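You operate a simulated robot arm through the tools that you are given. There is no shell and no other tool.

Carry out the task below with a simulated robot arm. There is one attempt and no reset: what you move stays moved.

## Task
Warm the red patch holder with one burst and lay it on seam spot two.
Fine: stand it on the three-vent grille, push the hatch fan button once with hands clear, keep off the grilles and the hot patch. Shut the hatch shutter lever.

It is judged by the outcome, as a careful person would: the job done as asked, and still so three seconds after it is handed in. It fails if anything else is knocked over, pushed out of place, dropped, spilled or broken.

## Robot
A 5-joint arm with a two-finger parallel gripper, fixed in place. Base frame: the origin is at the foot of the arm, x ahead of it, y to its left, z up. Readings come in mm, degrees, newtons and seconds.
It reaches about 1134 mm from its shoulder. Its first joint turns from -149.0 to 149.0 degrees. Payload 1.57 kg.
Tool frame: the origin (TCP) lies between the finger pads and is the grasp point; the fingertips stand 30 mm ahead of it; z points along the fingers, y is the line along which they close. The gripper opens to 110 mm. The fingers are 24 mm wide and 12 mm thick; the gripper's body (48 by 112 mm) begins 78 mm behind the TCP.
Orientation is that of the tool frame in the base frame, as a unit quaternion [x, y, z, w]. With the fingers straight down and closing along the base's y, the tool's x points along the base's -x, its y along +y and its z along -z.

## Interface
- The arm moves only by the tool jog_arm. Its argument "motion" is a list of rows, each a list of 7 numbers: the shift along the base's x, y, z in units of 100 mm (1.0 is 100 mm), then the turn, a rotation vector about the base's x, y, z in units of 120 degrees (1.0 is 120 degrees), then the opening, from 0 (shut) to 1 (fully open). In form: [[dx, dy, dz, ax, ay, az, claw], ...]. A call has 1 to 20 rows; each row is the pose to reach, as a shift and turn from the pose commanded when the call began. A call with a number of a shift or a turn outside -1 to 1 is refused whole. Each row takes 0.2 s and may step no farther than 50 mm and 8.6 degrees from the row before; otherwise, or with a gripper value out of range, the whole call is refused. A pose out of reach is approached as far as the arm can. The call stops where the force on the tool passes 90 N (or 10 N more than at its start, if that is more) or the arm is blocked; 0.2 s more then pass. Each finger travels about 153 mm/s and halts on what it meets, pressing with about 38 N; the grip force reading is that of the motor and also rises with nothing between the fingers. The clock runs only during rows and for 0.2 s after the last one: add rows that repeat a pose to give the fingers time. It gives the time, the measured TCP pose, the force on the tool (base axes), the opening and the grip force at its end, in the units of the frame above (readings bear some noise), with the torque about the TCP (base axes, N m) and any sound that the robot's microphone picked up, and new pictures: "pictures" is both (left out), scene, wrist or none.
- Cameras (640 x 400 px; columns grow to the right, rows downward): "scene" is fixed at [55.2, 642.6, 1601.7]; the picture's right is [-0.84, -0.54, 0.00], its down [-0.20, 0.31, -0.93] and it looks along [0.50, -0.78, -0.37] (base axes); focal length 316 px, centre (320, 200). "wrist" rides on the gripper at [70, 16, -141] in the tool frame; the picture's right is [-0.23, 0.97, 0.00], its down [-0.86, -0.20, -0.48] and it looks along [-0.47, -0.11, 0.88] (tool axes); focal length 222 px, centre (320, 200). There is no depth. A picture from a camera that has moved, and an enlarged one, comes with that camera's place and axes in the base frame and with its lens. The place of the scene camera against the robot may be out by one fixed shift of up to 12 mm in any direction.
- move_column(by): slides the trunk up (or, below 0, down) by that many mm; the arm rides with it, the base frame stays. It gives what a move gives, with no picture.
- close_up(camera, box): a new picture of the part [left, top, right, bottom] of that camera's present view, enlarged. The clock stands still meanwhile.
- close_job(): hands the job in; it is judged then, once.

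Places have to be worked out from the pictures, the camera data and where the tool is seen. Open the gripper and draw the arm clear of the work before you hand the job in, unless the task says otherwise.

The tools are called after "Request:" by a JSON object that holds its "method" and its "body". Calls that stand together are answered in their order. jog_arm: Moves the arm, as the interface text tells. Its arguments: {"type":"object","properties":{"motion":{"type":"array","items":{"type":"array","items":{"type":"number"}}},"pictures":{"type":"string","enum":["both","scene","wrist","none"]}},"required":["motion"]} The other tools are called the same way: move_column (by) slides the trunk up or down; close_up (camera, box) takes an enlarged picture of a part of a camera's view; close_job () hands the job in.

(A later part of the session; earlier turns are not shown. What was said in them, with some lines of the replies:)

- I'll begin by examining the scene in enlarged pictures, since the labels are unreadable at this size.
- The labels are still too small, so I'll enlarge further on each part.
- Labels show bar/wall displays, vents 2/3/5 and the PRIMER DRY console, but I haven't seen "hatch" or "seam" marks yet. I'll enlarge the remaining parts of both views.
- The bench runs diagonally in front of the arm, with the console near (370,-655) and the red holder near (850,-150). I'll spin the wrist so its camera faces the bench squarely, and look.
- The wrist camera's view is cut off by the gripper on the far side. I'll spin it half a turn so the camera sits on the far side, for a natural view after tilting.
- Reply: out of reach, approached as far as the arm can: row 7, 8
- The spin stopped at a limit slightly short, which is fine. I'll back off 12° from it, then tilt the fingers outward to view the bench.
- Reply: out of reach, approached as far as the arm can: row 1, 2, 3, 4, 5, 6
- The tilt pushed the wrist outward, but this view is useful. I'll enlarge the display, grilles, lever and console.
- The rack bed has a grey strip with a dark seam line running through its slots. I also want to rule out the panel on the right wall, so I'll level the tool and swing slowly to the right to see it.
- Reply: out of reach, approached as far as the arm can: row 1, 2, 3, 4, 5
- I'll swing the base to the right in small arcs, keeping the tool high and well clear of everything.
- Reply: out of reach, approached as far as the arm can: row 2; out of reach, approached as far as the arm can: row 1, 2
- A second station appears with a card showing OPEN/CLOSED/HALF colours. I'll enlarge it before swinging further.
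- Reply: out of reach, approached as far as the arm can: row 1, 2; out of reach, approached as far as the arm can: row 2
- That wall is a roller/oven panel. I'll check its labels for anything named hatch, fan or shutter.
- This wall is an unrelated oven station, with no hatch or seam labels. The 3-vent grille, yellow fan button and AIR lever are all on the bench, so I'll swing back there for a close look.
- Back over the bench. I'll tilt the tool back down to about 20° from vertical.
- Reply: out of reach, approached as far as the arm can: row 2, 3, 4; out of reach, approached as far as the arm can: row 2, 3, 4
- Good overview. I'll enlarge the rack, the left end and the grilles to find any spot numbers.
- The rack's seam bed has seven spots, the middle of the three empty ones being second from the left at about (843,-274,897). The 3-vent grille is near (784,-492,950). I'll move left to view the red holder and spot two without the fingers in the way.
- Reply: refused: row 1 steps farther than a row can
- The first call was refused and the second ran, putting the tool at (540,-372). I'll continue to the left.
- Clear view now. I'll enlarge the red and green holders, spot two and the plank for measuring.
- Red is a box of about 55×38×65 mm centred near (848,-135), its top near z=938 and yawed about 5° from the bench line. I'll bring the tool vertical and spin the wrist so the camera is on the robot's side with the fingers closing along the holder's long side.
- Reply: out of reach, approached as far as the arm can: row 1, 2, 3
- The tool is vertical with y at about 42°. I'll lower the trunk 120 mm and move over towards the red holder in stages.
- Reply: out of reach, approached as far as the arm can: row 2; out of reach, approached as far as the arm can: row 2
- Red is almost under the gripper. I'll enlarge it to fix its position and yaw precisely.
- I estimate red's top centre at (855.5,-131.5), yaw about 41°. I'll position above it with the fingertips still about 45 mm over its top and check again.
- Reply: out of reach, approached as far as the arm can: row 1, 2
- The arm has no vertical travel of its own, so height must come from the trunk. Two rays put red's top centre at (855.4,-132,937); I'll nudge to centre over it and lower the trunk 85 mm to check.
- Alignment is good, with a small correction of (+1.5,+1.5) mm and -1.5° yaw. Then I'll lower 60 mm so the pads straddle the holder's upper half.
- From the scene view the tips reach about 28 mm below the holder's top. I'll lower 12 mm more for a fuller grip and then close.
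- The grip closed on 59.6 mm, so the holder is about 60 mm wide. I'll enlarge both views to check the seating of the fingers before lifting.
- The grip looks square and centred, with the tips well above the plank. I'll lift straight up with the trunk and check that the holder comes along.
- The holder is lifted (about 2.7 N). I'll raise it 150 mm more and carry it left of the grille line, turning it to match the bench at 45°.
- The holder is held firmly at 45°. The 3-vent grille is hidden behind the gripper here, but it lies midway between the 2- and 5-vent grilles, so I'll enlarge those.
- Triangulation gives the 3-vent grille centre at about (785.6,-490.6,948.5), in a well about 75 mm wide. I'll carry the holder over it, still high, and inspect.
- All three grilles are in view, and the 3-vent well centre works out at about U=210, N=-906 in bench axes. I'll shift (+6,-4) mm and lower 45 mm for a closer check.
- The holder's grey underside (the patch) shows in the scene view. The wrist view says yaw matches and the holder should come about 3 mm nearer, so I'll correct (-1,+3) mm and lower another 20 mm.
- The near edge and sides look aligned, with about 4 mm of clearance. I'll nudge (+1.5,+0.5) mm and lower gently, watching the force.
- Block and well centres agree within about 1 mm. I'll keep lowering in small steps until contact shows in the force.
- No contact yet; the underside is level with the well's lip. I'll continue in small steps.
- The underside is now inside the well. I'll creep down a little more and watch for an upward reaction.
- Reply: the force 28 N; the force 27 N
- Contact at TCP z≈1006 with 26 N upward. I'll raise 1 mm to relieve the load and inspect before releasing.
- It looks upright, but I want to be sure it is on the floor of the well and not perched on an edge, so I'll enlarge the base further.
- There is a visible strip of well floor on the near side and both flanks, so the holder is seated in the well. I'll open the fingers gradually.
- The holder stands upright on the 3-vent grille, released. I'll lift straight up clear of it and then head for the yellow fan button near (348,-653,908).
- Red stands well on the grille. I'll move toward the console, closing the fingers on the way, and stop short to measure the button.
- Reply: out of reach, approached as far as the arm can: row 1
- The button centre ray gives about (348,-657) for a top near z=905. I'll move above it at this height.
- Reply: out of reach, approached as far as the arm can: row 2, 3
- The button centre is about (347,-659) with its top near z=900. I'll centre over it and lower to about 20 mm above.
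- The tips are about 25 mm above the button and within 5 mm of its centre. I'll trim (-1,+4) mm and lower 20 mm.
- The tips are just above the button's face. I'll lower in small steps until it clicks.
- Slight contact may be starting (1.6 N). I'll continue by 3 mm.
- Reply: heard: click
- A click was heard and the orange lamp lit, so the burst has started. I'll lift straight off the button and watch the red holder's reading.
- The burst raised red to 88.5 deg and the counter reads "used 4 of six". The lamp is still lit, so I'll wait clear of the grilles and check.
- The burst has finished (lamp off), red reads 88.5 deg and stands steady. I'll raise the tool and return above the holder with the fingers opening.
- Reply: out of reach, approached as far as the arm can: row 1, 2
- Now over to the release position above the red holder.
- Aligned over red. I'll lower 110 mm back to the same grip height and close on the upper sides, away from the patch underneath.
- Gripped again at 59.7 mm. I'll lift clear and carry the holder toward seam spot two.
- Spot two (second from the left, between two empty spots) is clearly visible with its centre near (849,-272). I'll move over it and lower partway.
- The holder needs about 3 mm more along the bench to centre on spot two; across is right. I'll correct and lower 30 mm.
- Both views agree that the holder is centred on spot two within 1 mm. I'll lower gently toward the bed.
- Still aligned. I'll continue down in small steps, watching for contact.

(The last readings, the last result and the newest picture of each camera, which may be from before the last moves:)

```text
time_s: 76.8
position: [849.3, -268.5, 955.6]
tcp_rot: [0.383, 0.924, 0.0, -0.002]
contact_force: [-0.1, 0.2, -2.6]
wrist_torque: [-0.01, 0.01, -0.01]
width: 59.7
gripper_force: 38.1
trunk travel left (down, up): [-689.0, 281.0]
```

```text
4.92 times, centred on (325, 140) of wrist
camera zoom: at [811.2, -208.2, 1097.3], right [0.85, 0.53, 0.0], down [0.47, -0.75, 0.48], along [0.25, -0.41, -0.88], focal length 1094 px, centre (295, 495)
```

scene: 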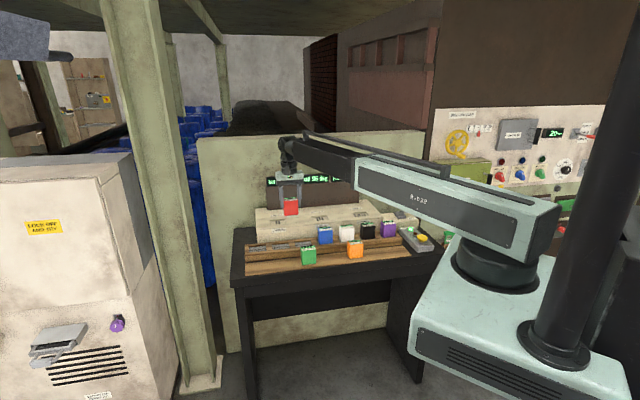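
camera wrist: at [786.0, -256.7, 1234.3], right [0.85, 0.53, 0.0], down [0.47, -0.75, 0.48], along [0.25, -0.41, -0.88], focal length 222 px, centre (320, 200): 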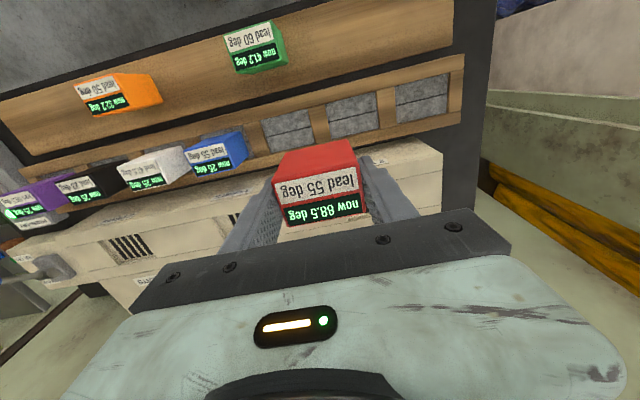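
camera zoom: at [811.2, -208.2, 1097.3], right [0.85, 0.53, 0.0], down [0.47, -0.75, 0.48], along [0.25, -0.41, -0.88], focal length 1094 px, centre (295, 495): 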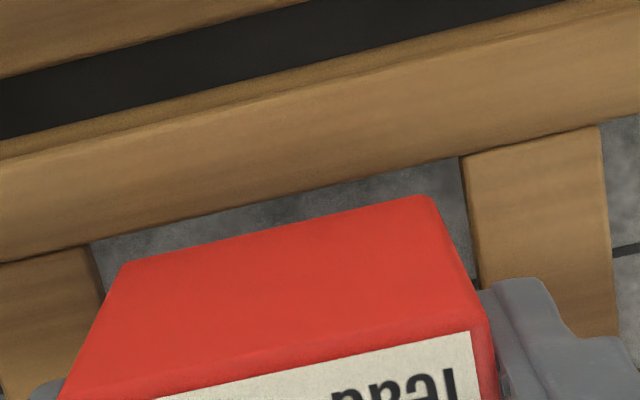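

No contact yet; the base is still a few millimetres above the bed. I'll continue in small steps.

Request:
{"method": "move_column", "body": {"by": -3}}

Request:
{"method": "move_column", "body": {"by": -2}}

Request:
{"method": "close_up", "body": {"camera": "scene", "box": [255, 210, 315, 260]}}

```text
time_s: 77.3
position: [848.8, -268.0, 951.6]
tcp_rot: [0.383, 0.924, -0.001, -0.002]
contact_force: [0.5, -0.1, -1.3]
wrist_torque: [0.0, 0.02, 0.03]
width: 59.8
gripper_force: 38.0
trunk travel left (down, up): [-686.0, 284.0]
```

```text
time_s: 77.8
position: [848.7, -268.1, 949.4]
tcp_rot: [0.382, 0.924, -0.001, -0.002]
contact_force: [0.8, 1.1, -2.8]
wrist_torque: [0.0, 0.01, -0.02]
width: 59.6
gripper_force: 37.7
trunk travel left (down, up): [-684.0, 286.0]
```

```text
8.00 times, centred on (285, 235) of scene
camera zoom: at [55.2, 642.6, 1601.7], right [-0.84, -0.54, 0.0], down [-0.2, 0.31, -0.93], along [0.5, -0.78, -0.37], focal length 2527 px, centre (600, -80)
```

zoom: 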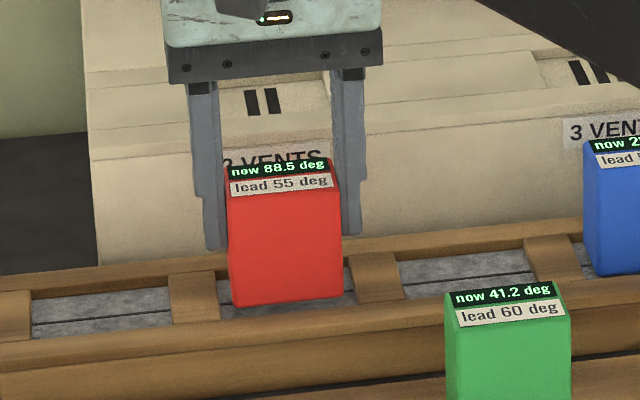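

About 6 mm remain by the picture. I'll continue down slowly.

Request:
{"method": "move_column", "body": {"by": -3}}

Request:
{"method": "move_column", "body": {"by": -2}}

Request:
{"method": "close_up", "body": {"camera": "scene", "box": [255, 210, 315, 260]}}

Request:
{"method": "close_up", "body": {"camera": "wrist", "box": [260, 100, 390, 180]}}

```text
time_s: 78.3
position: [849.8, -268.0, 947.3]
tcp_rot: [0.383, 0.924, 0.0, -0.002]
contact_force: [0.3, -0.1, -1.3]
wrist_torque: [0.01, -0.01, 0.01]
width: 59.8
gripper_force: 37.8
trunk travel left (down, up): [-681.0, 289.0]
```

```text
time_s: 78.8
position: [848.7, -267.9, 945.1]
tcp_rot: [0.382, 0.924, 0.0, -0.002]
contact_force: [0.1, -0.3, -2.4]
wrist_torque: [0.0, 0.0, -0.04]
width: 59.7
gripper_force: 37.6
trunk travel left (down, up): [-679.0, 291.0]
```

```text
8.00 times, centred on (285, 235) of scene
camera zoom: at [55.2, 642.6, 1601.7], right [-0.84, -0.54, 0.0], down [-0.2, 0.31, -0.93], along [0.5, -0.78, -0.37], focal length 2527 px, centre (600, -80)
```

zoom: 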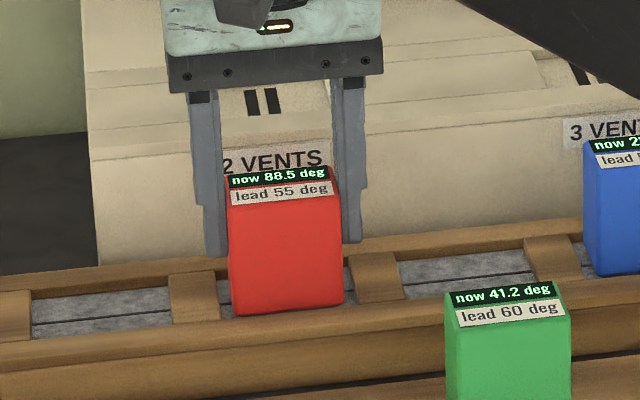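

```text
4.92 times, centred on (325, 140) of wrist
camera zoom: at [811.2, -208.2, 1087.3], right [0.85, 0.53, 0.0], down [0.47, -0.75, 0.48], along [0.25, -0.41, -0.88], focal length 1094 px, centre (295, 495)
```

zoom: 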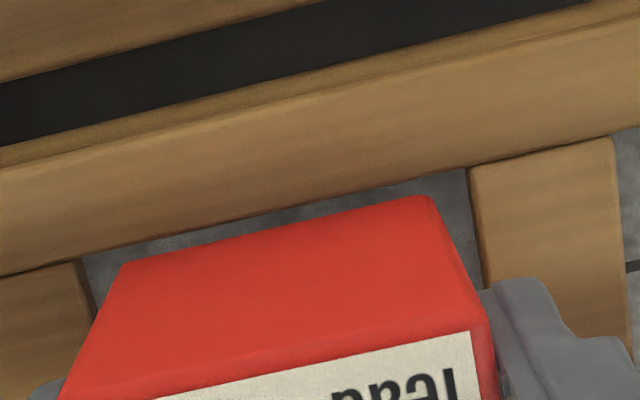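

The base is now level with the rack's rim and clear all round. I'll continue until contact.

Request:
{"method": "move_column", "body": {"by": -2}}

Request:
{"method": "move_column", "body": {"by": -2}}

Request:
{"method": "close_up", "body": {"camera": "scene", "box": [255, 210, 315, 260]}}

```text
time_s: 79.3
position: [847.9, -268.5, 944.0]
tcp_rot: [0.383, 0.924, 0.001, -0.003]
contact_force: [0.4, 0.1, -2.0]
wrist_torque: [-0.02, 0.02, -0.01]
width: 59.6
gripper_force: 38.2
trunk travel left (down, up): [-677.0, 293.0]
```

```text
time_s: 79.9
position: [848.2, -267.7, 942.6]
tcp_rot: [0.383, 0.924, 0.001, -0.001]
contact_force: [6.5, -2.3, 14.1]
wrist_torque: [0.14, -0.35, -0.07]
width: 59.6
gripper_force: 38.4
trunk travel left (down, up): [-675.0, 295.0]
```

```text
8.00 times, centred on (285, 235) of scene
camera zoom: at [55.2, 642.6, 1601.7], right [-0.84, -0.54, 0.0], down [-0.2, 0.31, -0.93], along [0.5, -0.78, -0.37], focal length 2527 px, centre (600, -80)
```

zoom: 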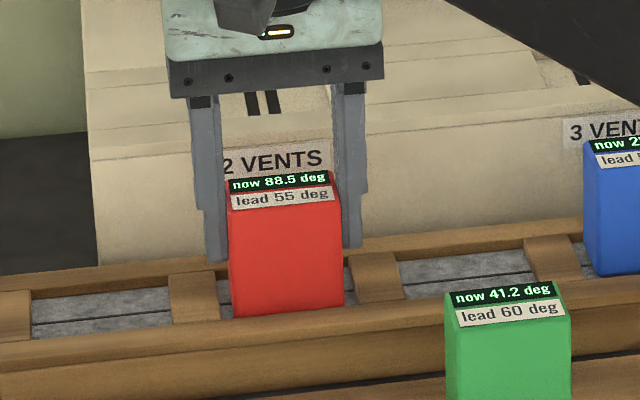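

Contact at about 14 N. I'll compare how red sits with its seated neighbours before letting go.

Request:
{"method": "close_up", "body": {"camera": "scene", "box": [265, 215, 345, 260]}}

Request:
{"method": "close_up", "body": {"camera": "wrist", "box": [180, 90, 440, 250]}}

Request:
{"method": "close_up", "body": {"camera": "scene", "box": [270, 225, 300, 255]}}

```text
8.00 times, centred on (305, 238) of scene
camera zoom: at [55.2, 642.6, 1601.7], right [-0.84, -0.54, 0.0], down [-0.2, 0.31, -0.93], along [0.5, -0.78, -0.37], focal length 2527 px, centre (440, -100)
```

zoom: 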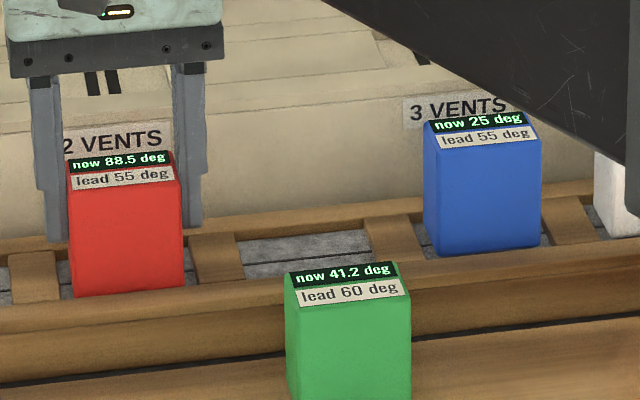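

```text
2.46 times, centred on (310, 170) of wrist
camera zoom: at [810.7, -208.1, 1084.4], right [0.85, 0.53, 0.0], down [0.46, -0.75, 0.48], along [0.25, -0.41, -0.88], focal length 547 px, centre (345, 274)
```

zoom: 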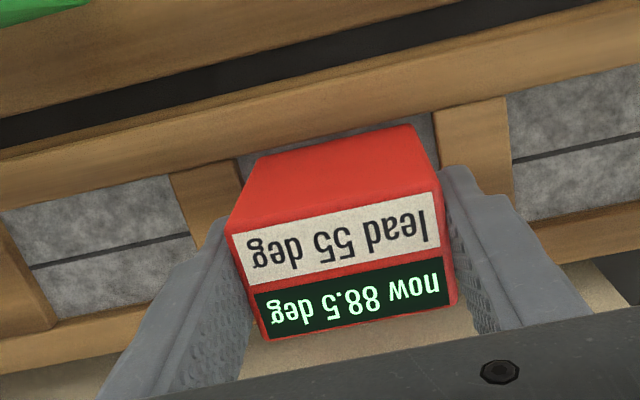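

```text
13.33 times, centred on (285, 240) of scene
camera zoom: at [55.2, 642.6, 1601.7], right [-0.84, -0.54, 0.0], down [-0.2, 0.31, -0.93], along [0.5, -0.78, -0.37], focal length 4212 px, centre (787, -333)
```

zoom: 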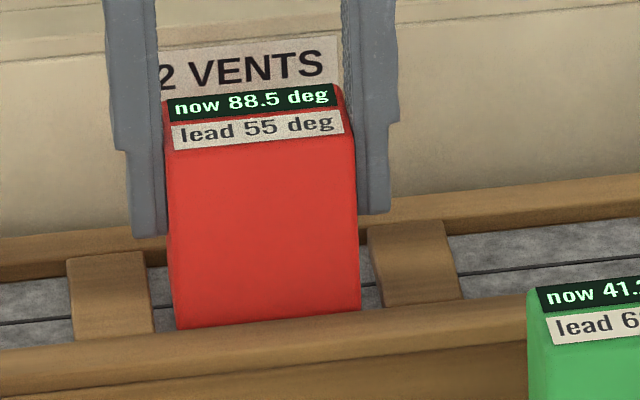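

Red and blue stand at the same level in their spots, so red is on the bed. I'll ease up 1 mm and open the fingers slowly.

Request:
{"method": "move_column", "body": {"by": 1}}

Request:
{"method": "jog_arm", "body": {"motion": [[0, 0, 0, 0, 0, 0, 0.56], [0, 0, 0, 0, 0, 0, 0.6], [0, 0, 0, 0, 0, 0, 0.64], [0, 0, 0, 0, 0, 0, 0.7], [0, 0, 0, 0, 0, 0, 0.75]], "pictures": "none"}}

Request:
{"method": "close_up", "body": {"camera": "scene", "box": [265, 215, 345, 260]}}

Request:
{"method": "close_up", "body": {"camera": "wrist", "box": [180, 90, 440, 250]}}

```text
time_s: 80.4
position: [848.2, -267.6, 942.7]
tcp_rot: [0.383, 0.924, -0.001, -0.002]
contact_force: [2.0, 0.6, 3.5]
wrist_torque: [0.07, -0.18, -0.06]
width: 59.7
gripper_force: 37.8
trunk travel left (down, up): [-676.0, 294.0]
```

```text
time_s: 81.6
position: [849.0, -267.6, 943.6]
tcp_rot: [0.382, 0.924, 0.0, -0.002]
contact_force: [-0.6, -1.1, 0.4]
wrist_torque: [-0.01, 0.0, -0.01]
width: 82.2
gripper_force: 0.2
trunk travel left (down, up): [-676.0, 294.0]
```

```text
8.00 times, centred on (305, 238) of scene
camera zoom: at [55.2, 642.6, 1601.7], right [-0.84, -0.54, 0.0], down [-0.2, 0.31, -0.93], along [0.5, -0.78, -0.37], focal length 2527 px, centre (440, -100)
```

zoom: 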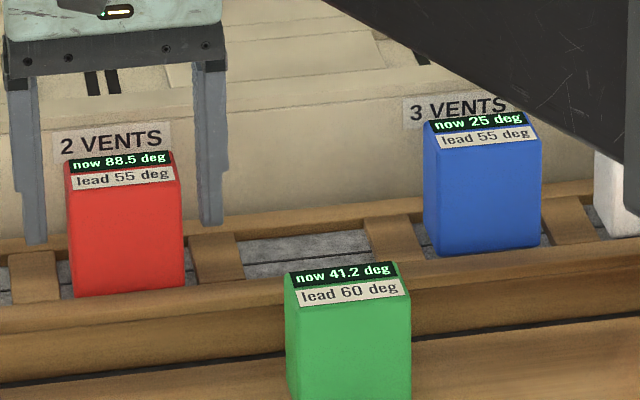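

```text
2.46 times, centred on (310, 170) of wrist
camera zoom: at [811.1, -208.1, 1084.5], right [0.85, 0.53, 0.0], down [0.47, -0.75, 0.48], along [0.25, -0.41, -0.88], focal length 547 px, centre (345, 274)
```

zoom: 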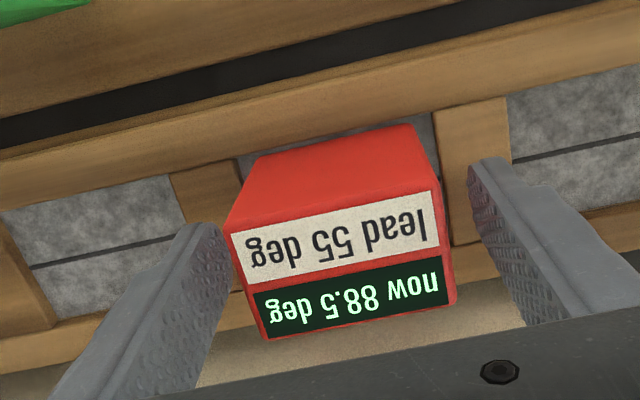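

Red is released, upright on spot two at 88.5 deg. I'll lift straight up, clear of it, and check once more.

Request:
{"method": "move_column", "body": {"by": 50}}

Request:
{"method": "move_column", "body": {"by": 130}}

Request:
{"method": "close_up", "body": {"camera": "scene", "box": [240, 200, 400, 280]}}

Request:
{"method": "close_up", "body": {"camera": "scene", "box": [375, 180, 435, 255]}}

```text
time_s: 82.5
position: [848.2, -268.0, 991.9]
tcp_rot: [0.383, 0.924, 0.0, -0.001]
contact_force: [-0.9, 0.9, -0.4]
wrist_torque: [0.01, -0.03, 0.03]
width: 82.5
gripper_force: 0.1
trunk travel left (down, up): [-726.0, 244.0]
```

```text
time_s: 84.1
position: [849.6, -267.5, 1123.0]
tcp_rot: [0.383, 0.924, 0.0, -0.002]
contact_force: [0.2, 0.6, 0.5]
wrist_torque: [0.0, 0.0, 0.01]
width: 82.5
gripper_force: 0.1
trunk travel left (down, up): [-856.0, 114.0]
```

```text
4.00 times, centred on (320, 240) of scene
camera zoom: at [55.2, 642.6, 1601.7], right [-0.84, -0.54, 0.0], down [-0.2, 0.31, -0.93], along [0.5, -0.78, -0.37], focal length 1264 px, centre (320, 40)
```

zoom: 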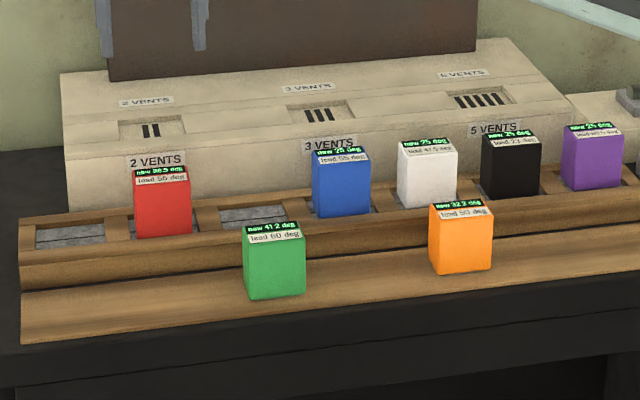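

```text
5.33 times, centred on (405, 218) of scene
camera zoom: at [55.2, 642.6, 1601.7], right [-0.84, -0.54, 0.0], down [-0.2, 0.31, -0.93], along [0.5, -0.78, -0.37], focal length 1685 px, centre (-133, 107)
```

zoom: 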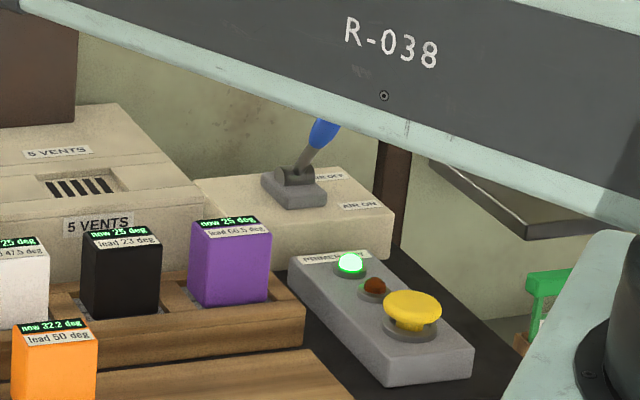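

Red sits in spot two with everything else untouched. Now I'll travel at this height toward the air lever, closing the fingers on the way.

Request:
{"method": "jog_arm", "body": {"motion": [[-0.31, -0.365, 0, 0, 0, 0, 0.7], [-0.62, -0.73, 0, 0, 0, 0, 0.5]], "pictures": "none"}}

Request:
{"method": "jog_arm", "body": {"motion": [[-0.31, -0.365, 0, 0, 0, 0, 0.3], [-0.62, -0.73, 0, 0, 0, 0, 0.1]], "pictures": "none"}}

Request:
{"method": "jog_arm", "body": {"motion": [[-0.31, -0.365, 0, 0, 0, 0, 0], [-0.62, -0.73, 0, 0, 0, 0, 0]], "pictures": "none"}}

Request:
{"method": "jog_arm", "body": {"motion": [[-0.31, -0.365, 0, 0, 0, 0, 0], [-0.62, -0.73, 0, 0, 0, 0, 0]], "pictures": "none"}}

Request:
{"method": "jog_arm", "body": {"motion": [[-0.33, -0.34, 0, 0, 0, 0, 0], [-0.66, -0.68, 0, 0, 0, 0, 0]], "pictures": "wrist"}}

```text
time_s: 84.7
position: [787.5, -342.4, 1122.4]
tcp_rot: [0.383, 0.924, 0.0, -0.002]
contact_force: [0.2, 0.6, -0.5]
wrist_torque: [0.01, -0.03, 0.03]
width: 55.1
gripper_force: 0.0
trunk travel left (down, up): [-856.0, 114.0]
```

```text
time_s: 85.3
position: [725.1, -414.1, 1122.7]
tcp_rot: [0.383, 0.924, 0.0, -0.002]
contact_force: [-0.7, 0.1, -0.4]
wrist_torque: [0.03, 0.02, 0.01]
width: 11.2
gripper_force: 0.0
trunk travel left (down, up): [-856.0, 114.0]
```

```text
time_s: 85.9
position: [664.1, -488.5, 1122.1]
tcp_rot: [0.382, 0.924, 0.0, -0.002]
contact_force: [-0.4, -0.4, -0.6]
wrist_torque: [0.03, 0.01, 0.01]
width: 0.0
gripper_force: 21.1
trunk travel left (down, up): [-856.0, 114.0]
```

```text
time_s: 86.5
position: [601.9, -560.4, 1122.6]
tcp_rot: [0.382, 0.924, 0.0, -0.002]
contact_force: [0.0, 0.0, -1.1]
wrist_torque: [0.04, 0.01, -0.04]
width: 0.2
gripper_force: 20.9
trunk travel left (down, up): [-856.0, 114.0]
```

```text
time_s: 87.1
position: [534.6, -628.8, 1122.4]
tcp_rot: [0.383, 0.924, 0.0, -0.002]
contact_force: [-0.2, -0.3, 0.6]
wrist_torque: [0.01, 0.02, -0.02]
width: 0.0
gripper_force: 21.4
trunk travel left (down, up): [-856.0, 114.0]
camera wrist: at [497.5, -569.0, 1264.5], right [0.85, 0.53, 0.0], down [0.47, -0.75, 0.48], along [0.25, -0.41, -0.88], focal length 222 px, centre (320, 200)
```

wrist: 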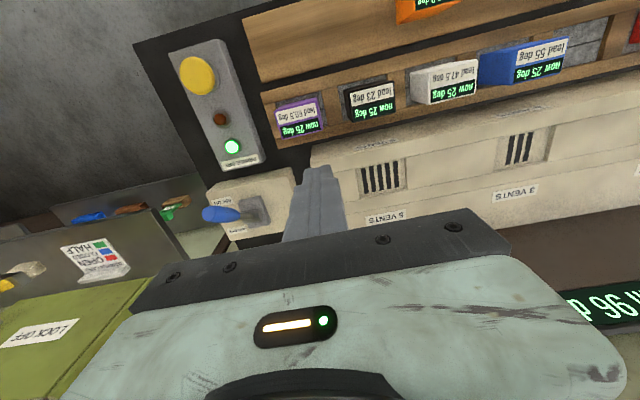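

The lever is in view. I'll enlarge it to confirm its state and measure it from here.

Request:
{"method": "close_up", "body": {"camera": "wrist", "box": [180, 150, 310, 250]}}

Request:
{"method": "close_up", "body": {"camera": "scene", "box": [375, 180, 435, 255]}}

```text
4.00 times, centred on (245, 200) of wrist
camera zoom: at [497.5, -569.0, 1264.5], right [0.85, 0.53, 0.0], down [0.47, -0.75, 0.48], along [0.25, -0.41, -0.88], focal length 888 px, centre (620, 200)
```

zoom: 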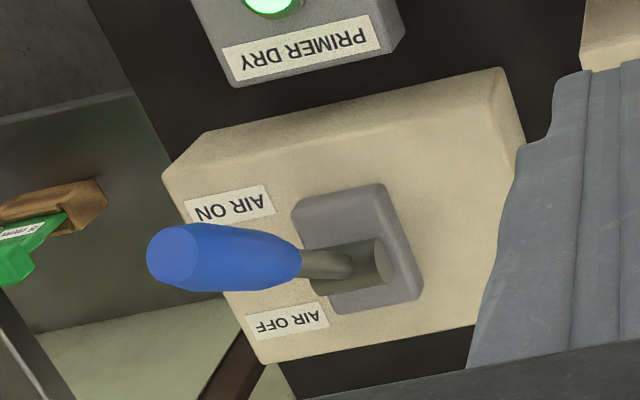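

```text
5.33 times, centred on (405, 218) of scene
camera zoom: at [55.2, 642.6, 1601.7], right [-0.84, -0.54, 0.0], down [-0.2, 0.31, -0.93], along [0.5, -0.78, -0.37], focal length 1685 px, centre (-133, 107)
```

zoom: 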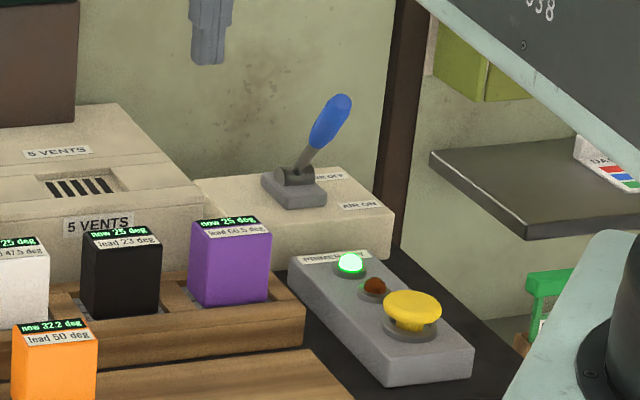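

The lever leans toward AIR ON (front), pivoting about the bench direction, so shutting means pushing it away from the arm to AIR OFF. I'll position just in front of the knob, above it first.

Request:
{"method": "jog_arm", "body": {"motion": [[-0.34, -0.35, 0, 0, 0, 0, 0], [-0.68, -0.7, 0, 0, 0, 0, 0], [-0.98, -0.99, 0, 0, 0, 0, 0]], "pictures": "none"}}

Request:
{"method": "jog_arm", "body": {"motion": [[-0.06, -0.08, 0, 0, 0, 0, 0], [-0.06, -0.08, 0, 0, 0, 0, 0]], "pictures": "both"}}

Request:
{"method": "close_up", "body": {"camera": "scene", "box": [375, 140, 455, 240]}}

Request:
{"method": "close_up", "body": {"camera": "wrist", "box": [180, 90, 460, 250]}}

```text
time_s: 87.9
position: [437.4, -726.7, 1122.5]
tcp_rot: [0.382, 0.924, 0.001, -0.002]
contact_force: [0.2, -0.5, -0.1]
wrist_torque: [0.01, 0.0, -0.04]
width: 0.0
gripper_force: 21.9
trunk travel left (down, up): [-856.0, 114.0]
```

```text
time_s: 88.5
position: [429.7, -735.2, 1122.2]
tcp_rot: [0.383, 0.924, -0.001, -0.002]
contact_force: [-0.3, 0.4, 0.2]
wrist_torque: [0.03, -0.02, 0.01]
width: 0.0
gripper_force: 21.6
trunk travel left (down, up): [-856.0, 114.0]
camera wrist: at [392.4, -675.1, 1264.5], right [0.85, 0.53, 0.0], down [0.47, -0.75, 0.48], along [0.25, -0.41, -0.88], focal length 222 px, centre (320, 200)
```

scene: 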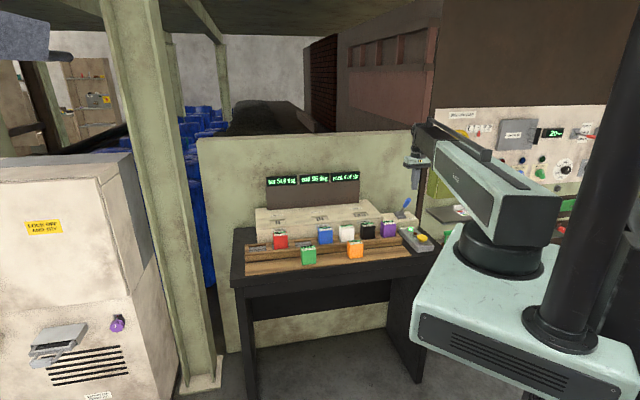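
wrist: 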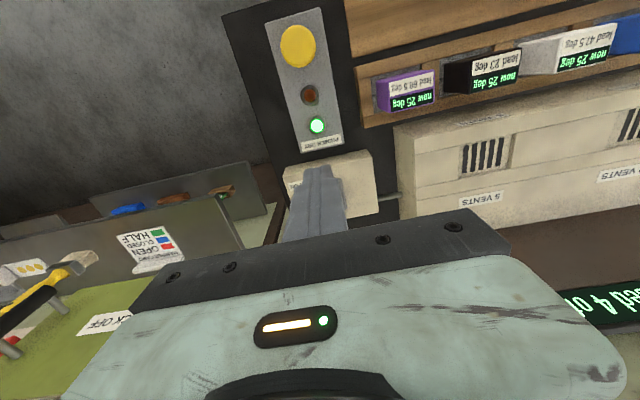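

```text
4.00 times, centred on (415, 190) of scene
camera zoom: at [55.2, 642.6, 1601.7], right [-0.84, -0.54, 0.0], down [-0.2, 0.31, -0.93], along [0.5, -0.78, -0.37], focal length 1264 px, centre (-60, 240)
```

zoom: 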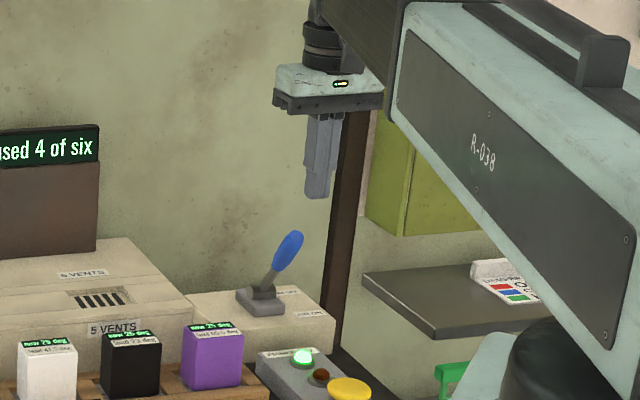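

```text
2.29 times, centred on (320, 170) of wrist
camera zoom: at [392.4, -675.1, 1264.5], right [0.85, 0.53, 0.0], down [0.47, -0.75, 0.48], along [0.25, -0.41, -0.88], focal length 508 px, centre (320, 269)
```

zoom: 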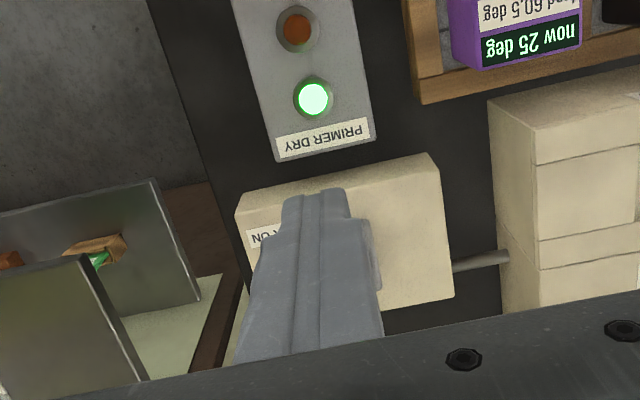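

The lever is now hidden directly behind the fingers, as intended. I'll lower in two stages and check the clearance to the knob.

Request:
{"method": "move_column", "body": {"by": -55}}

Request:
{"method": "close_up", "body": {"camera": "scene", "box": [375, 160, 445, 240]}}

Request:
{"method": "move_column", "body": {"by": -50}}

Request:
{"method": "close_up", "body": {"camera": "scene", "box": [375, 160, 445, 240]}}

Request:
{"method": "close_up", "body": {"camera": "wrist", "box": [180, 90, 460, 250]}}

```text
time_s: 89.4
position: [430.9, -735.6, 1067.4]
tcp_rot: [0.382, 0.924, 0.0, -0.002]
contact_force: [-0.3, 0.3, 0.0]
wrist_torque: [0.05, 0.02, 0.01]
width: 0.4
gripper_force: 21.3
trunk travel left (down, up): [-801.0, 169.0]
```

```text
5.00 times, centred on (410, 200) of scene
camera zoom: at [55.2, 642.6, 1601.7], right [-0.84, -0.54, 0.0], down [-0.2, 0.31, -0.93], along [0.5, -0.78, -0.37], focal length 1579 px, centre (-130, 200)
```

zoom: 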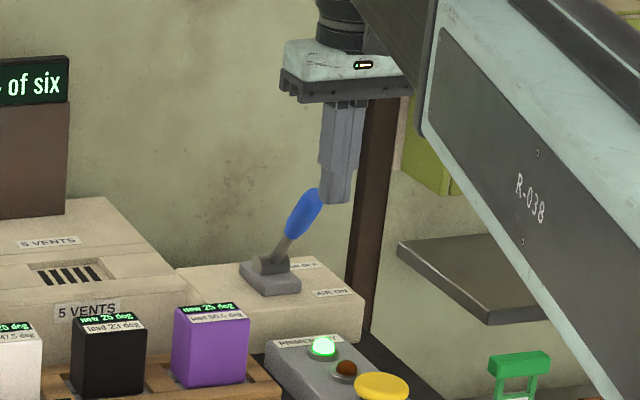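

```text
time_s: 90.4
position: [430.2, -734.0, 1016.7]
tcp_rot: [0.383, 0.924, 0.0, -0.002]
contact_force: [0.9, 0.7, -0.9]
wrist_torque: [0.0, 0.01, 0.0]
width: 0.1
gripper_force: 21.4
trunk travel left (down, up): [-751.0, 219.0]
```

```text
5.00 times, centred on (410, 200) of scene
camera zoom: at [55.2, 642.6, 1601.7], right [-0.84, -0.54, 0.0], down [-0.2, 0.31, -0.93], along [0.5, -0.78, -0.37], focal length 1579 px, centre (-130, 200)
```

zoom: 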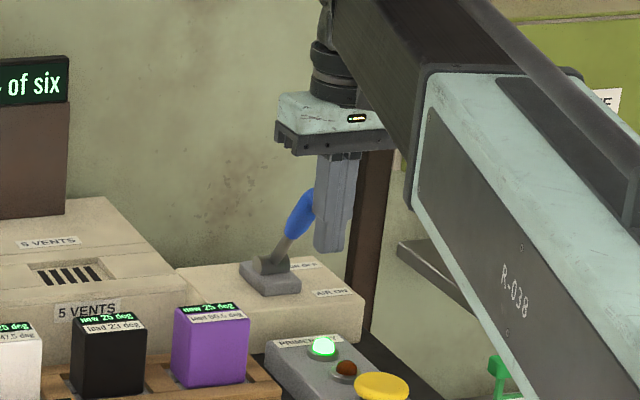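

```text
2.29 times, centred on (320, 170) of wrist
camera zoom: at [392.6, -674.8, 1159.6], right [0.85, 0.53, 0.0], down [0.47, -0.75, 0.48], along [0.25, -0.41, -0.88], focal length 508 px, centre (320, 269)
```

zoom: 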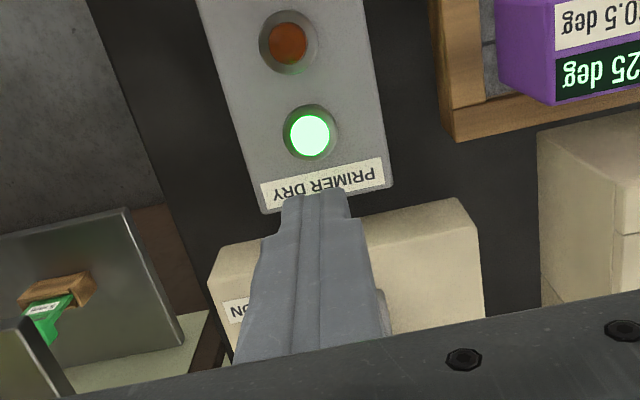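

The fingers stand just in front of the knob and within about 5 mm sideways. I'll push slowly toward the back, starting with 55 mm.

Request:
{"method": "jog_arm", "body": {"motion": [[0.1, -0.04, 0, 0, 0, 0, 0], [0.17, -0.11, 0, 0, 0, 0, 0], [0.24, -0.18, 0, 0, 0, 0, 0], [0.31, -0.25, 0, 0, 0, 0, 0], [0.38, -0.32, 0, 0, 0, 0, 0], [0.43, -0.37, 0, 0, 0, 0, 0]], "pictures": "none"}}

Request:
{"method": "close_up", "body": {"camera": "scene", "box": [375, 160, 445, 240]}}

```text
time_s: 91.8
position: [473.8, -770.8, 1018.3]
tcp_rot: [0.383, 0.924, -0.002, 0.0]
contact_force: [-0.6, 1.3, 1.0]
wrist_torque: [-0.15, -0.04, 0.02]
width: 0.1
gripper_force: 21.2
trunk travel left (down, up): [-751.0, 219.0]
```

```text
5.00 times, centred on (410, 200) of scene
camera zoom: at [55.2, 642.6, 1601.7], right [-0.84, -0.54, 0.0], down [-0.2, 0.31, -0.93], along [0.5, -0.78, -0.37], focal length 1579 px, centre (-130, 200)
```

zoom: 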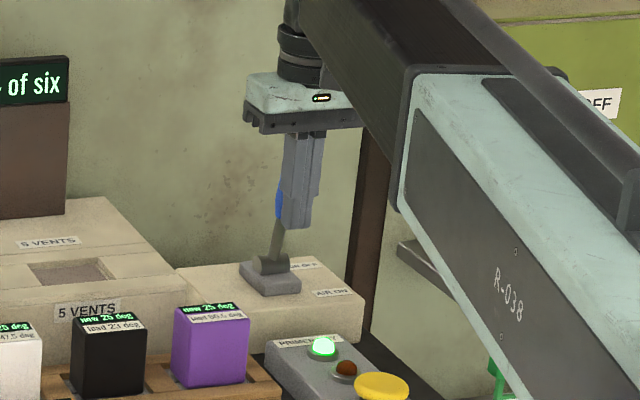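

The lever is swinging back and the vents are already closing, confirming the direction. I'll keep pushing toward its far stop.

Request:
{"method": "jog_arm", "body": {"motion": [[0.07, -0.07, 0, 0, 0, 0, 0], [0.14, -0.14, 0, 0, 0, 0, 0], [0.21, -0.21, 0, 0, 0, 0, 0], [0.28, -0.28, 0, 0, 0, 0, 0], [0.35, -0.35, 0, 0, 0, 0, 0]], "pictures": "none"}}

Request:
{"method": "close_up", "body": {"camera": "scene", "box": [375, 160, 445, 240]}}

```text
time_s: 93.0
position: [490.8, -779.2, 1017.5]
tcp_rot: [0.383, 0.924, 0.0, -0.001]
contact_force: [0.0, -0.2, 0.2]
wrist_torque: [0.01, 0.04, 0.01]
width: 0.0
gripper_force: 21.6
out of reach, approached as far as the arm can: row 2, 3, 4, 5
trunk travel left (down, up): [-751.0, 219.0]
```

```text
5.00 times, centred on (410, 200) of scene
camera zoom: at [55.2, 642.6, 1601.7], right [-0.84, -0.54, 0.0], down [-0.2, 0.31, -0.93], along [0.5, -0.78, -0.37], focal length 1579 px, centre (-130, 200)
```

zoom: 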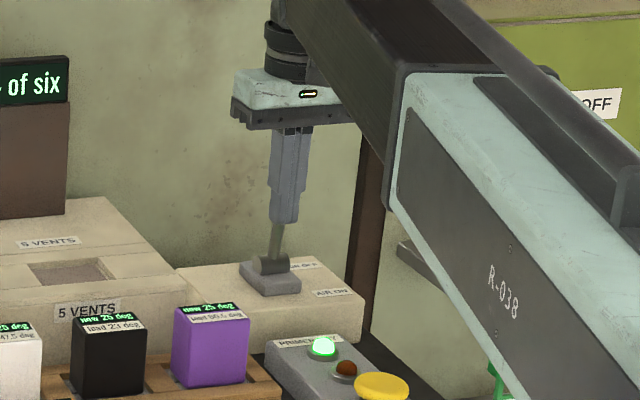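

The arm reached its limit with the tool upright, with the lever near the middle. I'll tilt the tool outward about 15° so the fingertips carry the lever on to its far stop.

Request:
{"method": "jog_arm", "body": {"motion": [[0.053, -0.084, 0.01, -0.0176, -0.0112, 0, 0], [0.107, -0.169, 0.02, -0.0352, -0.0223, 0, 0], [0.16, -0.253, 0.04, -0.0528, -0.0335, 0, 0], [0.213, -0.338, 0.05, -0.0703, -0.0447, 0, 0], [0.267, -0.422, 0.07, -0.0879, -0.0558, 0, 0], [0.32, -0.507, 0.08, -0.1055, -0.067, 0, 0]], "pictures": "none"}}

Request:
{"method": "close_up", "body": {"camera": "scene", "box": [375, 160, 445, 240]}}

```text
time_s: 94.4
position: [522.7, -830.0, 1025.8]
tcp_rot: [0.38, 0.916, -0.076, 0.106]
contact_force: [0.2, 0.8, 0.6]
wrist_torque: [0.0, -0.04, -0.01]
width: 0.2
gripper_force: 21.9
trunk travel left (down, up): [-751.0, 219.0]
```

```text
5.00 times, centred on (410, 200) of scene
camera zoom: at [55.2, 642.6, 1601.7], right [-0.84, -0.54, 0.0], down [-0.2, 0.31, -0.93], along [0.5, -0.78, -0.37], focal length 1579 px, centre (-130, 200)
```

zoom: 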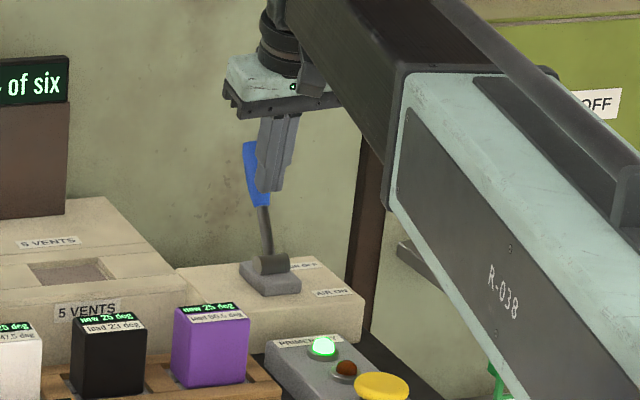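

The lever now leans to the back, about the mirror image of its starting lean, and the vents show closed. I'll press 12 mm further to feel for the end stop.

Request:
{"method": "jog_arm", "body": {"motion": [[0.02, -0.032, 0.005, -0.007, -0.0045, 0, 0], [0.04, -0.064, 0.01, -0.0141, -0.0089, 0, 0], [0.06, -0.096, 0.015, -0.0211, -0.0134, 0, 0]], "pictures": "none"}}

Request:
{"method": "close_up", "body": {"camera": "scene", "box": [375, 160, 445, 240]}}

```text
time_s: 95.2
position: [525.9, -837.1, 1030.6]
tcp_rot: [0.379, 0.912, -0.091, 0.126]
contact_force: [-6.5, 6.9, 11.3]
wrist_torque: [0.02, 0.08, 0.01]
width: 0.2
gripper_force: 21.7
trunk travel left (down, up): [-751.0, 219.0]
```

```text
5.00 times, centred on (410, 200) of scene
camera zoom: at [55.2, 642.6, 1601.7], right [-0.84, -0.54, 0.0], down [-0.2, 0.31, -0.93], along [0.5, -0.78, -0.37], focal length 1579 px, centre (-130, 200)
```

zoom: 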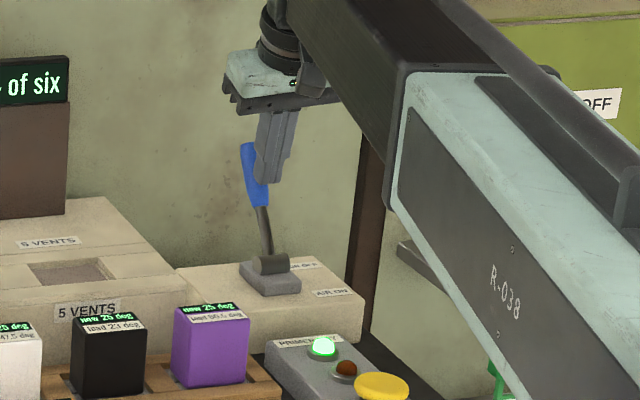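

The stop is felt (about 15 N), so the lever is fully at AIR OFF. I'll back away, bringing the tool upright again.

Request:
{"method": "jog_arm", "body": {"motion": [[-0.06, 0.1, -0.015, 0.0211, 0.0134, 0, 0], [-0.127, 0.2, -0.03, 0.0422, 0.0268, 0, 0], [-0.19, 0.3, -0.05, 0.0633, 0.0402, 0, 0], [-0.253, 0.402, -0.07, 0.0844, 0.0536, 0, 0], [-0.317, 0.503, -0.085, 0.1055, 0.067, 0, 0], [-0.38, 0.603, -0.095, 0.1266, 0.0804, 0, 0]], "pictures": "none"}}

Request:
{"method": "jog_arm", "body": {"motion": [[-0.25, 0.25, 0, 0, 0, 0, 0], [-0.55, 0.55, 0, 0, 0, 0, 0], [-0.8, 0.8, 0, 0, 0, 0, 0]], "pictures": "both"}}

Request:
{"method": "close_up", "body": {"camera": "scene", "box": [375, 160, 445, 240]}}

```text
time_s: 96.6
position: [490.3, -778.7, 1017.1]
tcp_rot: [0.382, 0.924, 0.0, -0.002]
contact_force: [0.7, -0.3, 0.4]
wrist_torque: [0.04, -0.01, -0.04]
width: 0.0
gripper_force: 21.3
trunk travel left (down, up): [-751.0, 219.0]
```

```text
time_s: 97.4
position: [407.8, -696.4, 1016.9]
tcp_rot: [0.382, 0.924, -0.002, -0.002]
contact_force: [0.2, -0.1, 0.3]
wrist_torque: [0.01, -0.01, -0.03]
width: 0.3
gripper_force: 21.3
trunk travel left (down, up): [-751.0, 219.0]
camera wrist: at [370.8, -636.2, 1159.6], right [0.85, 0.53, 0.0], down [0.47, -0.75, 0.48], along [0.25, -0.41, -0.88], focal length 222 px, centre (320, 200)
```

scene: 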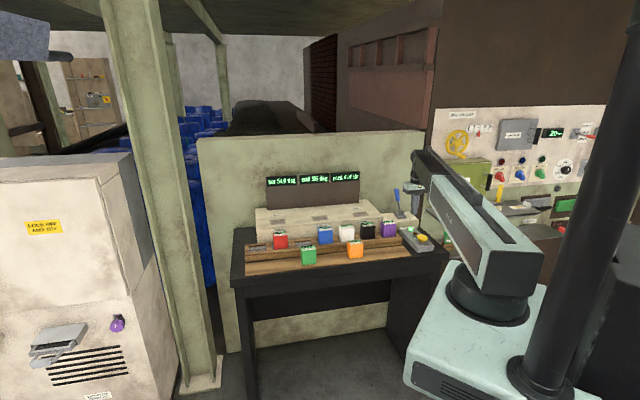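
wrist: 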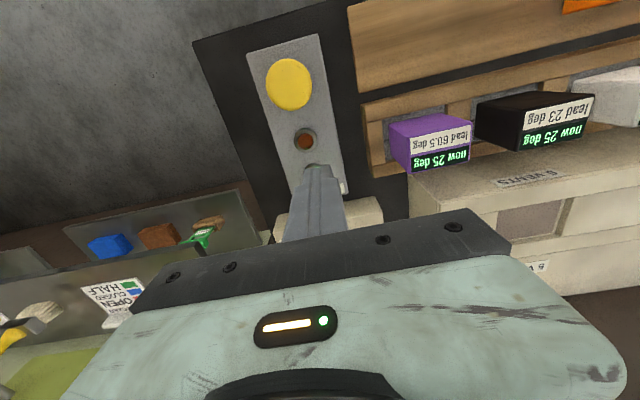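

```text
5.00 times, centred on (410, 200) of scene
camera zoom: at [55.2, 642.6, 1601.7], right [-0.84, -0.54, 0.0], down [-0.2, 0.31, -0.93], along [0.5, -0.78, -0.37], focal length 1579 px, centre (-130, 200)
```

zoom: 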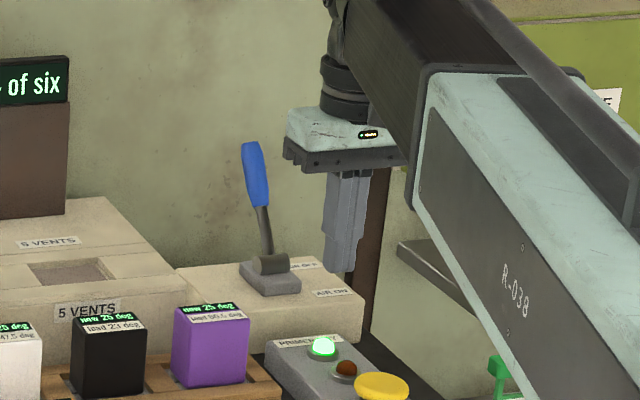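

The lever stays at AIR OFF with the vents shut. I'll raise the tool and withdraw the arm toward its starting place, opening the gripper.

Request:
{"method": "move_column", "body": {"by": 150}}

Request:
{"method": "jog_arm", "body": {"motion": [[0.05, 0.45, 0, 0, 0, 0, 0.2], [0.1, 0.9, 0, 0, 0, 0, 0.4]], "pictures": "none"}}

Request:
{"method": "jog_arm", "body": {"motion": [[0.03, 0.45, 0, 0, 0, 0, 0.6], [0.05, 0.9, 0, 0, 0, 0, 0.8]], "pictures": "none"}}

Request:
{"method": "jog_arm", "body": {"motion": [[0.08, 0.45, 0, 0, 0, 0, 1], [0.18, 0.9, 0, 0, 0, 0, 1]], "pictures": "both"}}

Request:
{"method": "close_up", "body": {"camera": "scene", "box": [230, 165, 440, 285]}}

```text
time_s: 99.1
position: [408.8, -695.6, 1168.2]
tcp_rot: [0.382, 0.924, -0.001, -0.002]
contact_force: [0.7, -0.3, -0.9]
wrist_torque: [0.01, -0.02, 0.01]
width: 0.0
gripper_force: 21.4
trunk travel left (down, up): [-901.0, 69.0]
```

```text
time_s: 99.7
position: [417.2, -605.1, 1166.8]
tcp_rot: [0.384, 0.923, 0.0, -0.002]
contact_force: [0.0, 0.0, -0.2]
wrist_torque: [-0.03, -0.02, 0.01]
width: 43.8
gripper_force: 0.0
trunk travel left (down, up): [-901.0, 69.0]
```

```text
time_s: 100.3
position: [425.6, -515.2, 1167.2]
tcp_rot: [0.383, 0.924, -0.001, -0.003]
contact_force: [0.6, 0.8, -0.2]
wrist_torque: [-0.04, -0.03, -0.05]
width: 88.0
gripper_force: 0.1
trunk travel left (down, up): [-901.0, 69.0]
```

```text
time_s: 100.9
position: [443.9, -426.6, 1167.4]
tcp_rot: [0.382, 0.924, 0.0, -0.001]
contact_force: [0.4, 0.3, 1.0]
wrist_torque: [-0.02, 0.05, -0.01]
width: 109.9
gripper_force: 0.1
trunk travel left (down, up): [-901.0, 69.0]
camera wrist: at [405.7, -365.4, 1309.7], right [0.85, 0.53, 0.0], down [0.47, -0.75, 0.48], along [0.25, -0.41, -0.88], focal length 222 px, centre (320, 200)
```

scene: 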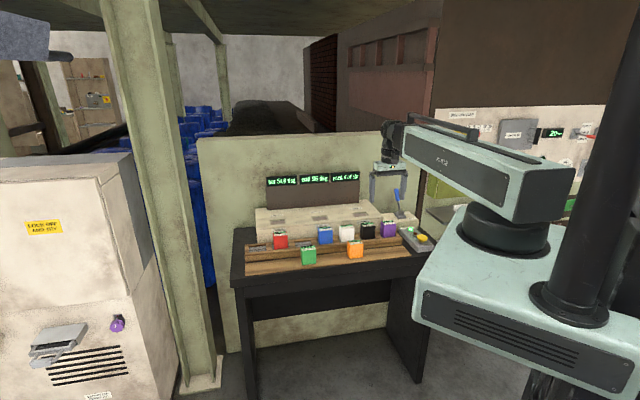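
wrist: 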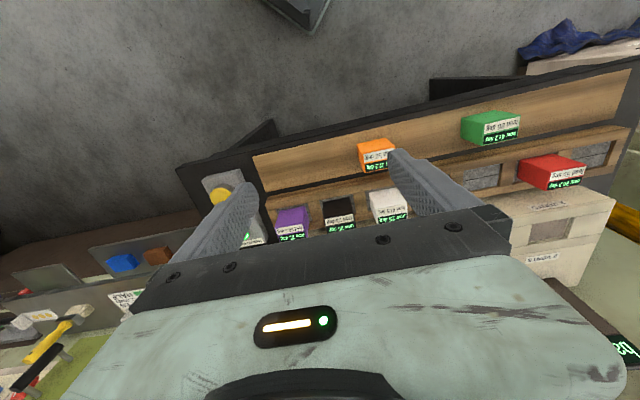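

```text
3.05 times, centred on (335, 225) of scene
camera zoom: at [55.2, 642.6, 1601.7], right [-0.84, -0.54, 0.0], down [-0.2, 0.31, -0.93], along [0.5, -0.78, -0.37], focal length 963 px, centre (274, 124)
```

zoom: 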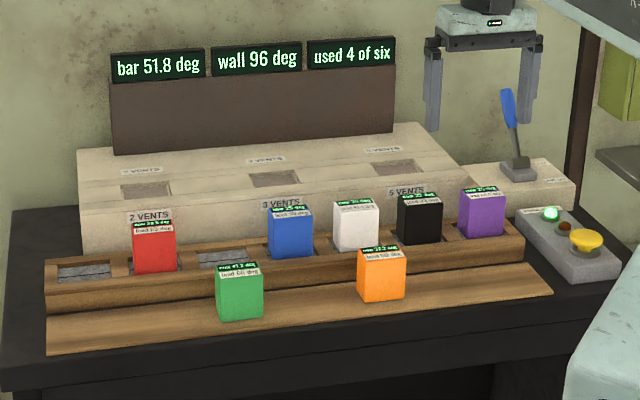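

The "bar" display rose to 51.8 deg, so the hot holder is warming the seam bar. I'll check red's reading and seating closely before finishing.

Request:
{"method": "close_up", "body": {"camera": "scene", "box": [240, 220, 340, 275]}}

Request:
{"method": "close_up", "body": {"camera": "wrist", "box": [440, 90, 640, 220]}}

Request:
{"method": "close_up", "body": {"camera": "scene", "box": [330, 180, 440, 260]}}

```text
6.40 times, centred on (290, 248) of scene
camera zoom: at [55.2, 642.6, 1601.7], right [-0.84, -0.54, 0.0], down [-0.2, 0.31, -0.93], along [0.5, -0.78, -0.37], focal length 2022 px, centre (512, -104)
```

zoom: 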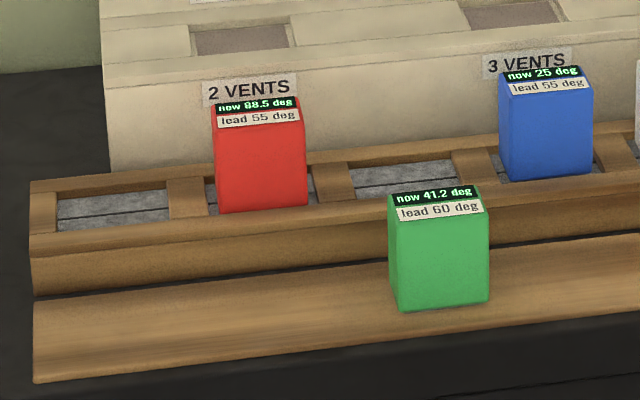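

```text
3.08 times, centred on (540, 155) of wrist
camera zoom: at [405.7, -365.4, 1309.7], right [0.85, 0.53, 0.0], down [0.47, -0.75, 0.48], along [0.25, -0.41, -0.88], focal length 684 px, centre (-357, 338)
```

zoom: 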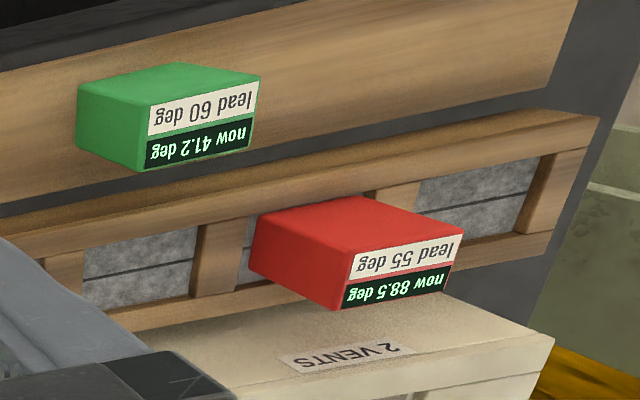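

```text
5.00 times, centred on (385, 220) of scene
camera zoom: at [55.2, 642.6, 1601.7], right [-0.84, -0.54, 0.0], down [-0.2, 0.31, -0.93], along [0.5, -0.78, -0.37], focal length 1579 px, centre (-5, 100)
```

zoom: 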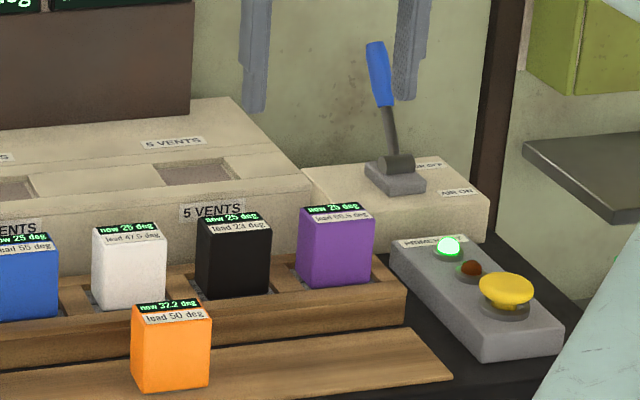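

Everything is as asked: red is upright on spot two at 88.5 deg, the lever is at AIR OFF with vents shut, one burst was used, and nothing else was disturbed. I'll do a last small withdrawal to the starting place.

Request:
{"method": "jog_arm", "body": {"motion": [[0, 0.2, 0, 0, 0, 0, 1], [0, 0.4, 0, 0, 0, 0, 1], [0, 0.4, 0, 0, 0, 0, 1]], "pictures": "scene"}}

```text
time_s: 101.7
position: [442.4, -386.2, 1167.3]
tcp_rot: [0.382, 0.924, 0.001, -0.001]
contact_force: [-0.4, -0.6, 0.4]
wrist_torque: [0.0, 0.03, 0.04]
width: 110.2
gripper_force: 0.0
trunk travel left (down, up): [-901.0, 69.0]
```

scene: 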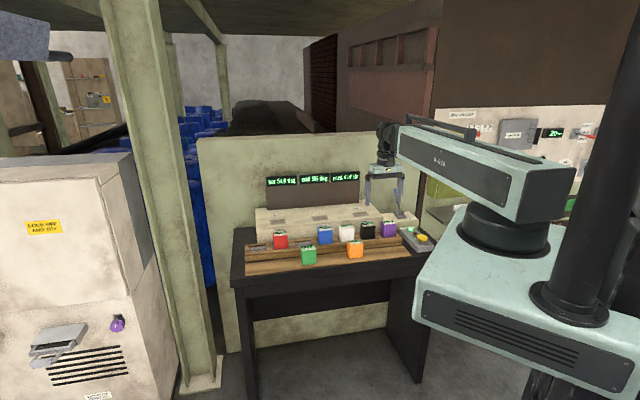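

The arm is clear with the gripper open, and the bench is in the finished state. I'm handing the job in.

Request:
{"method": "close_job", "body": {}}

```text
The job is handed in.
```

I warmed the red patch holder with one burst on the three-vent grille, laid it on seam spot two, and shut the air lever. I've handed the job in.

- **Burst:** I pushed the yellow button once with the gripper well away from the grilles. The counter went from "used 3 of six" to "used 4 of six", and red went from 38.5 to 88.5 deg.
- **Placement:** Red stands upright in the second spot from the left, level with the holders beside it. After I set it down, the "bar" display rose from 33.5 to 51.8 deg.
- **Handling:** I held red only by its upper sides. The fingers never touched the patch under it or the grilles.
- **Lever:** I pushed it back to its stop at AIR OFF, and the vents show closed.

Nothing at the bench is labelled "hatch" or numbered. I took the yellow button as the fan button and the AIR ON/OFF lever as the shutter lever. I counted the seam spots from the left. Counting from the right, spot two already held the black holder.

I saw nothing else moved or knocked over, and the arm is clear with the gripper open.
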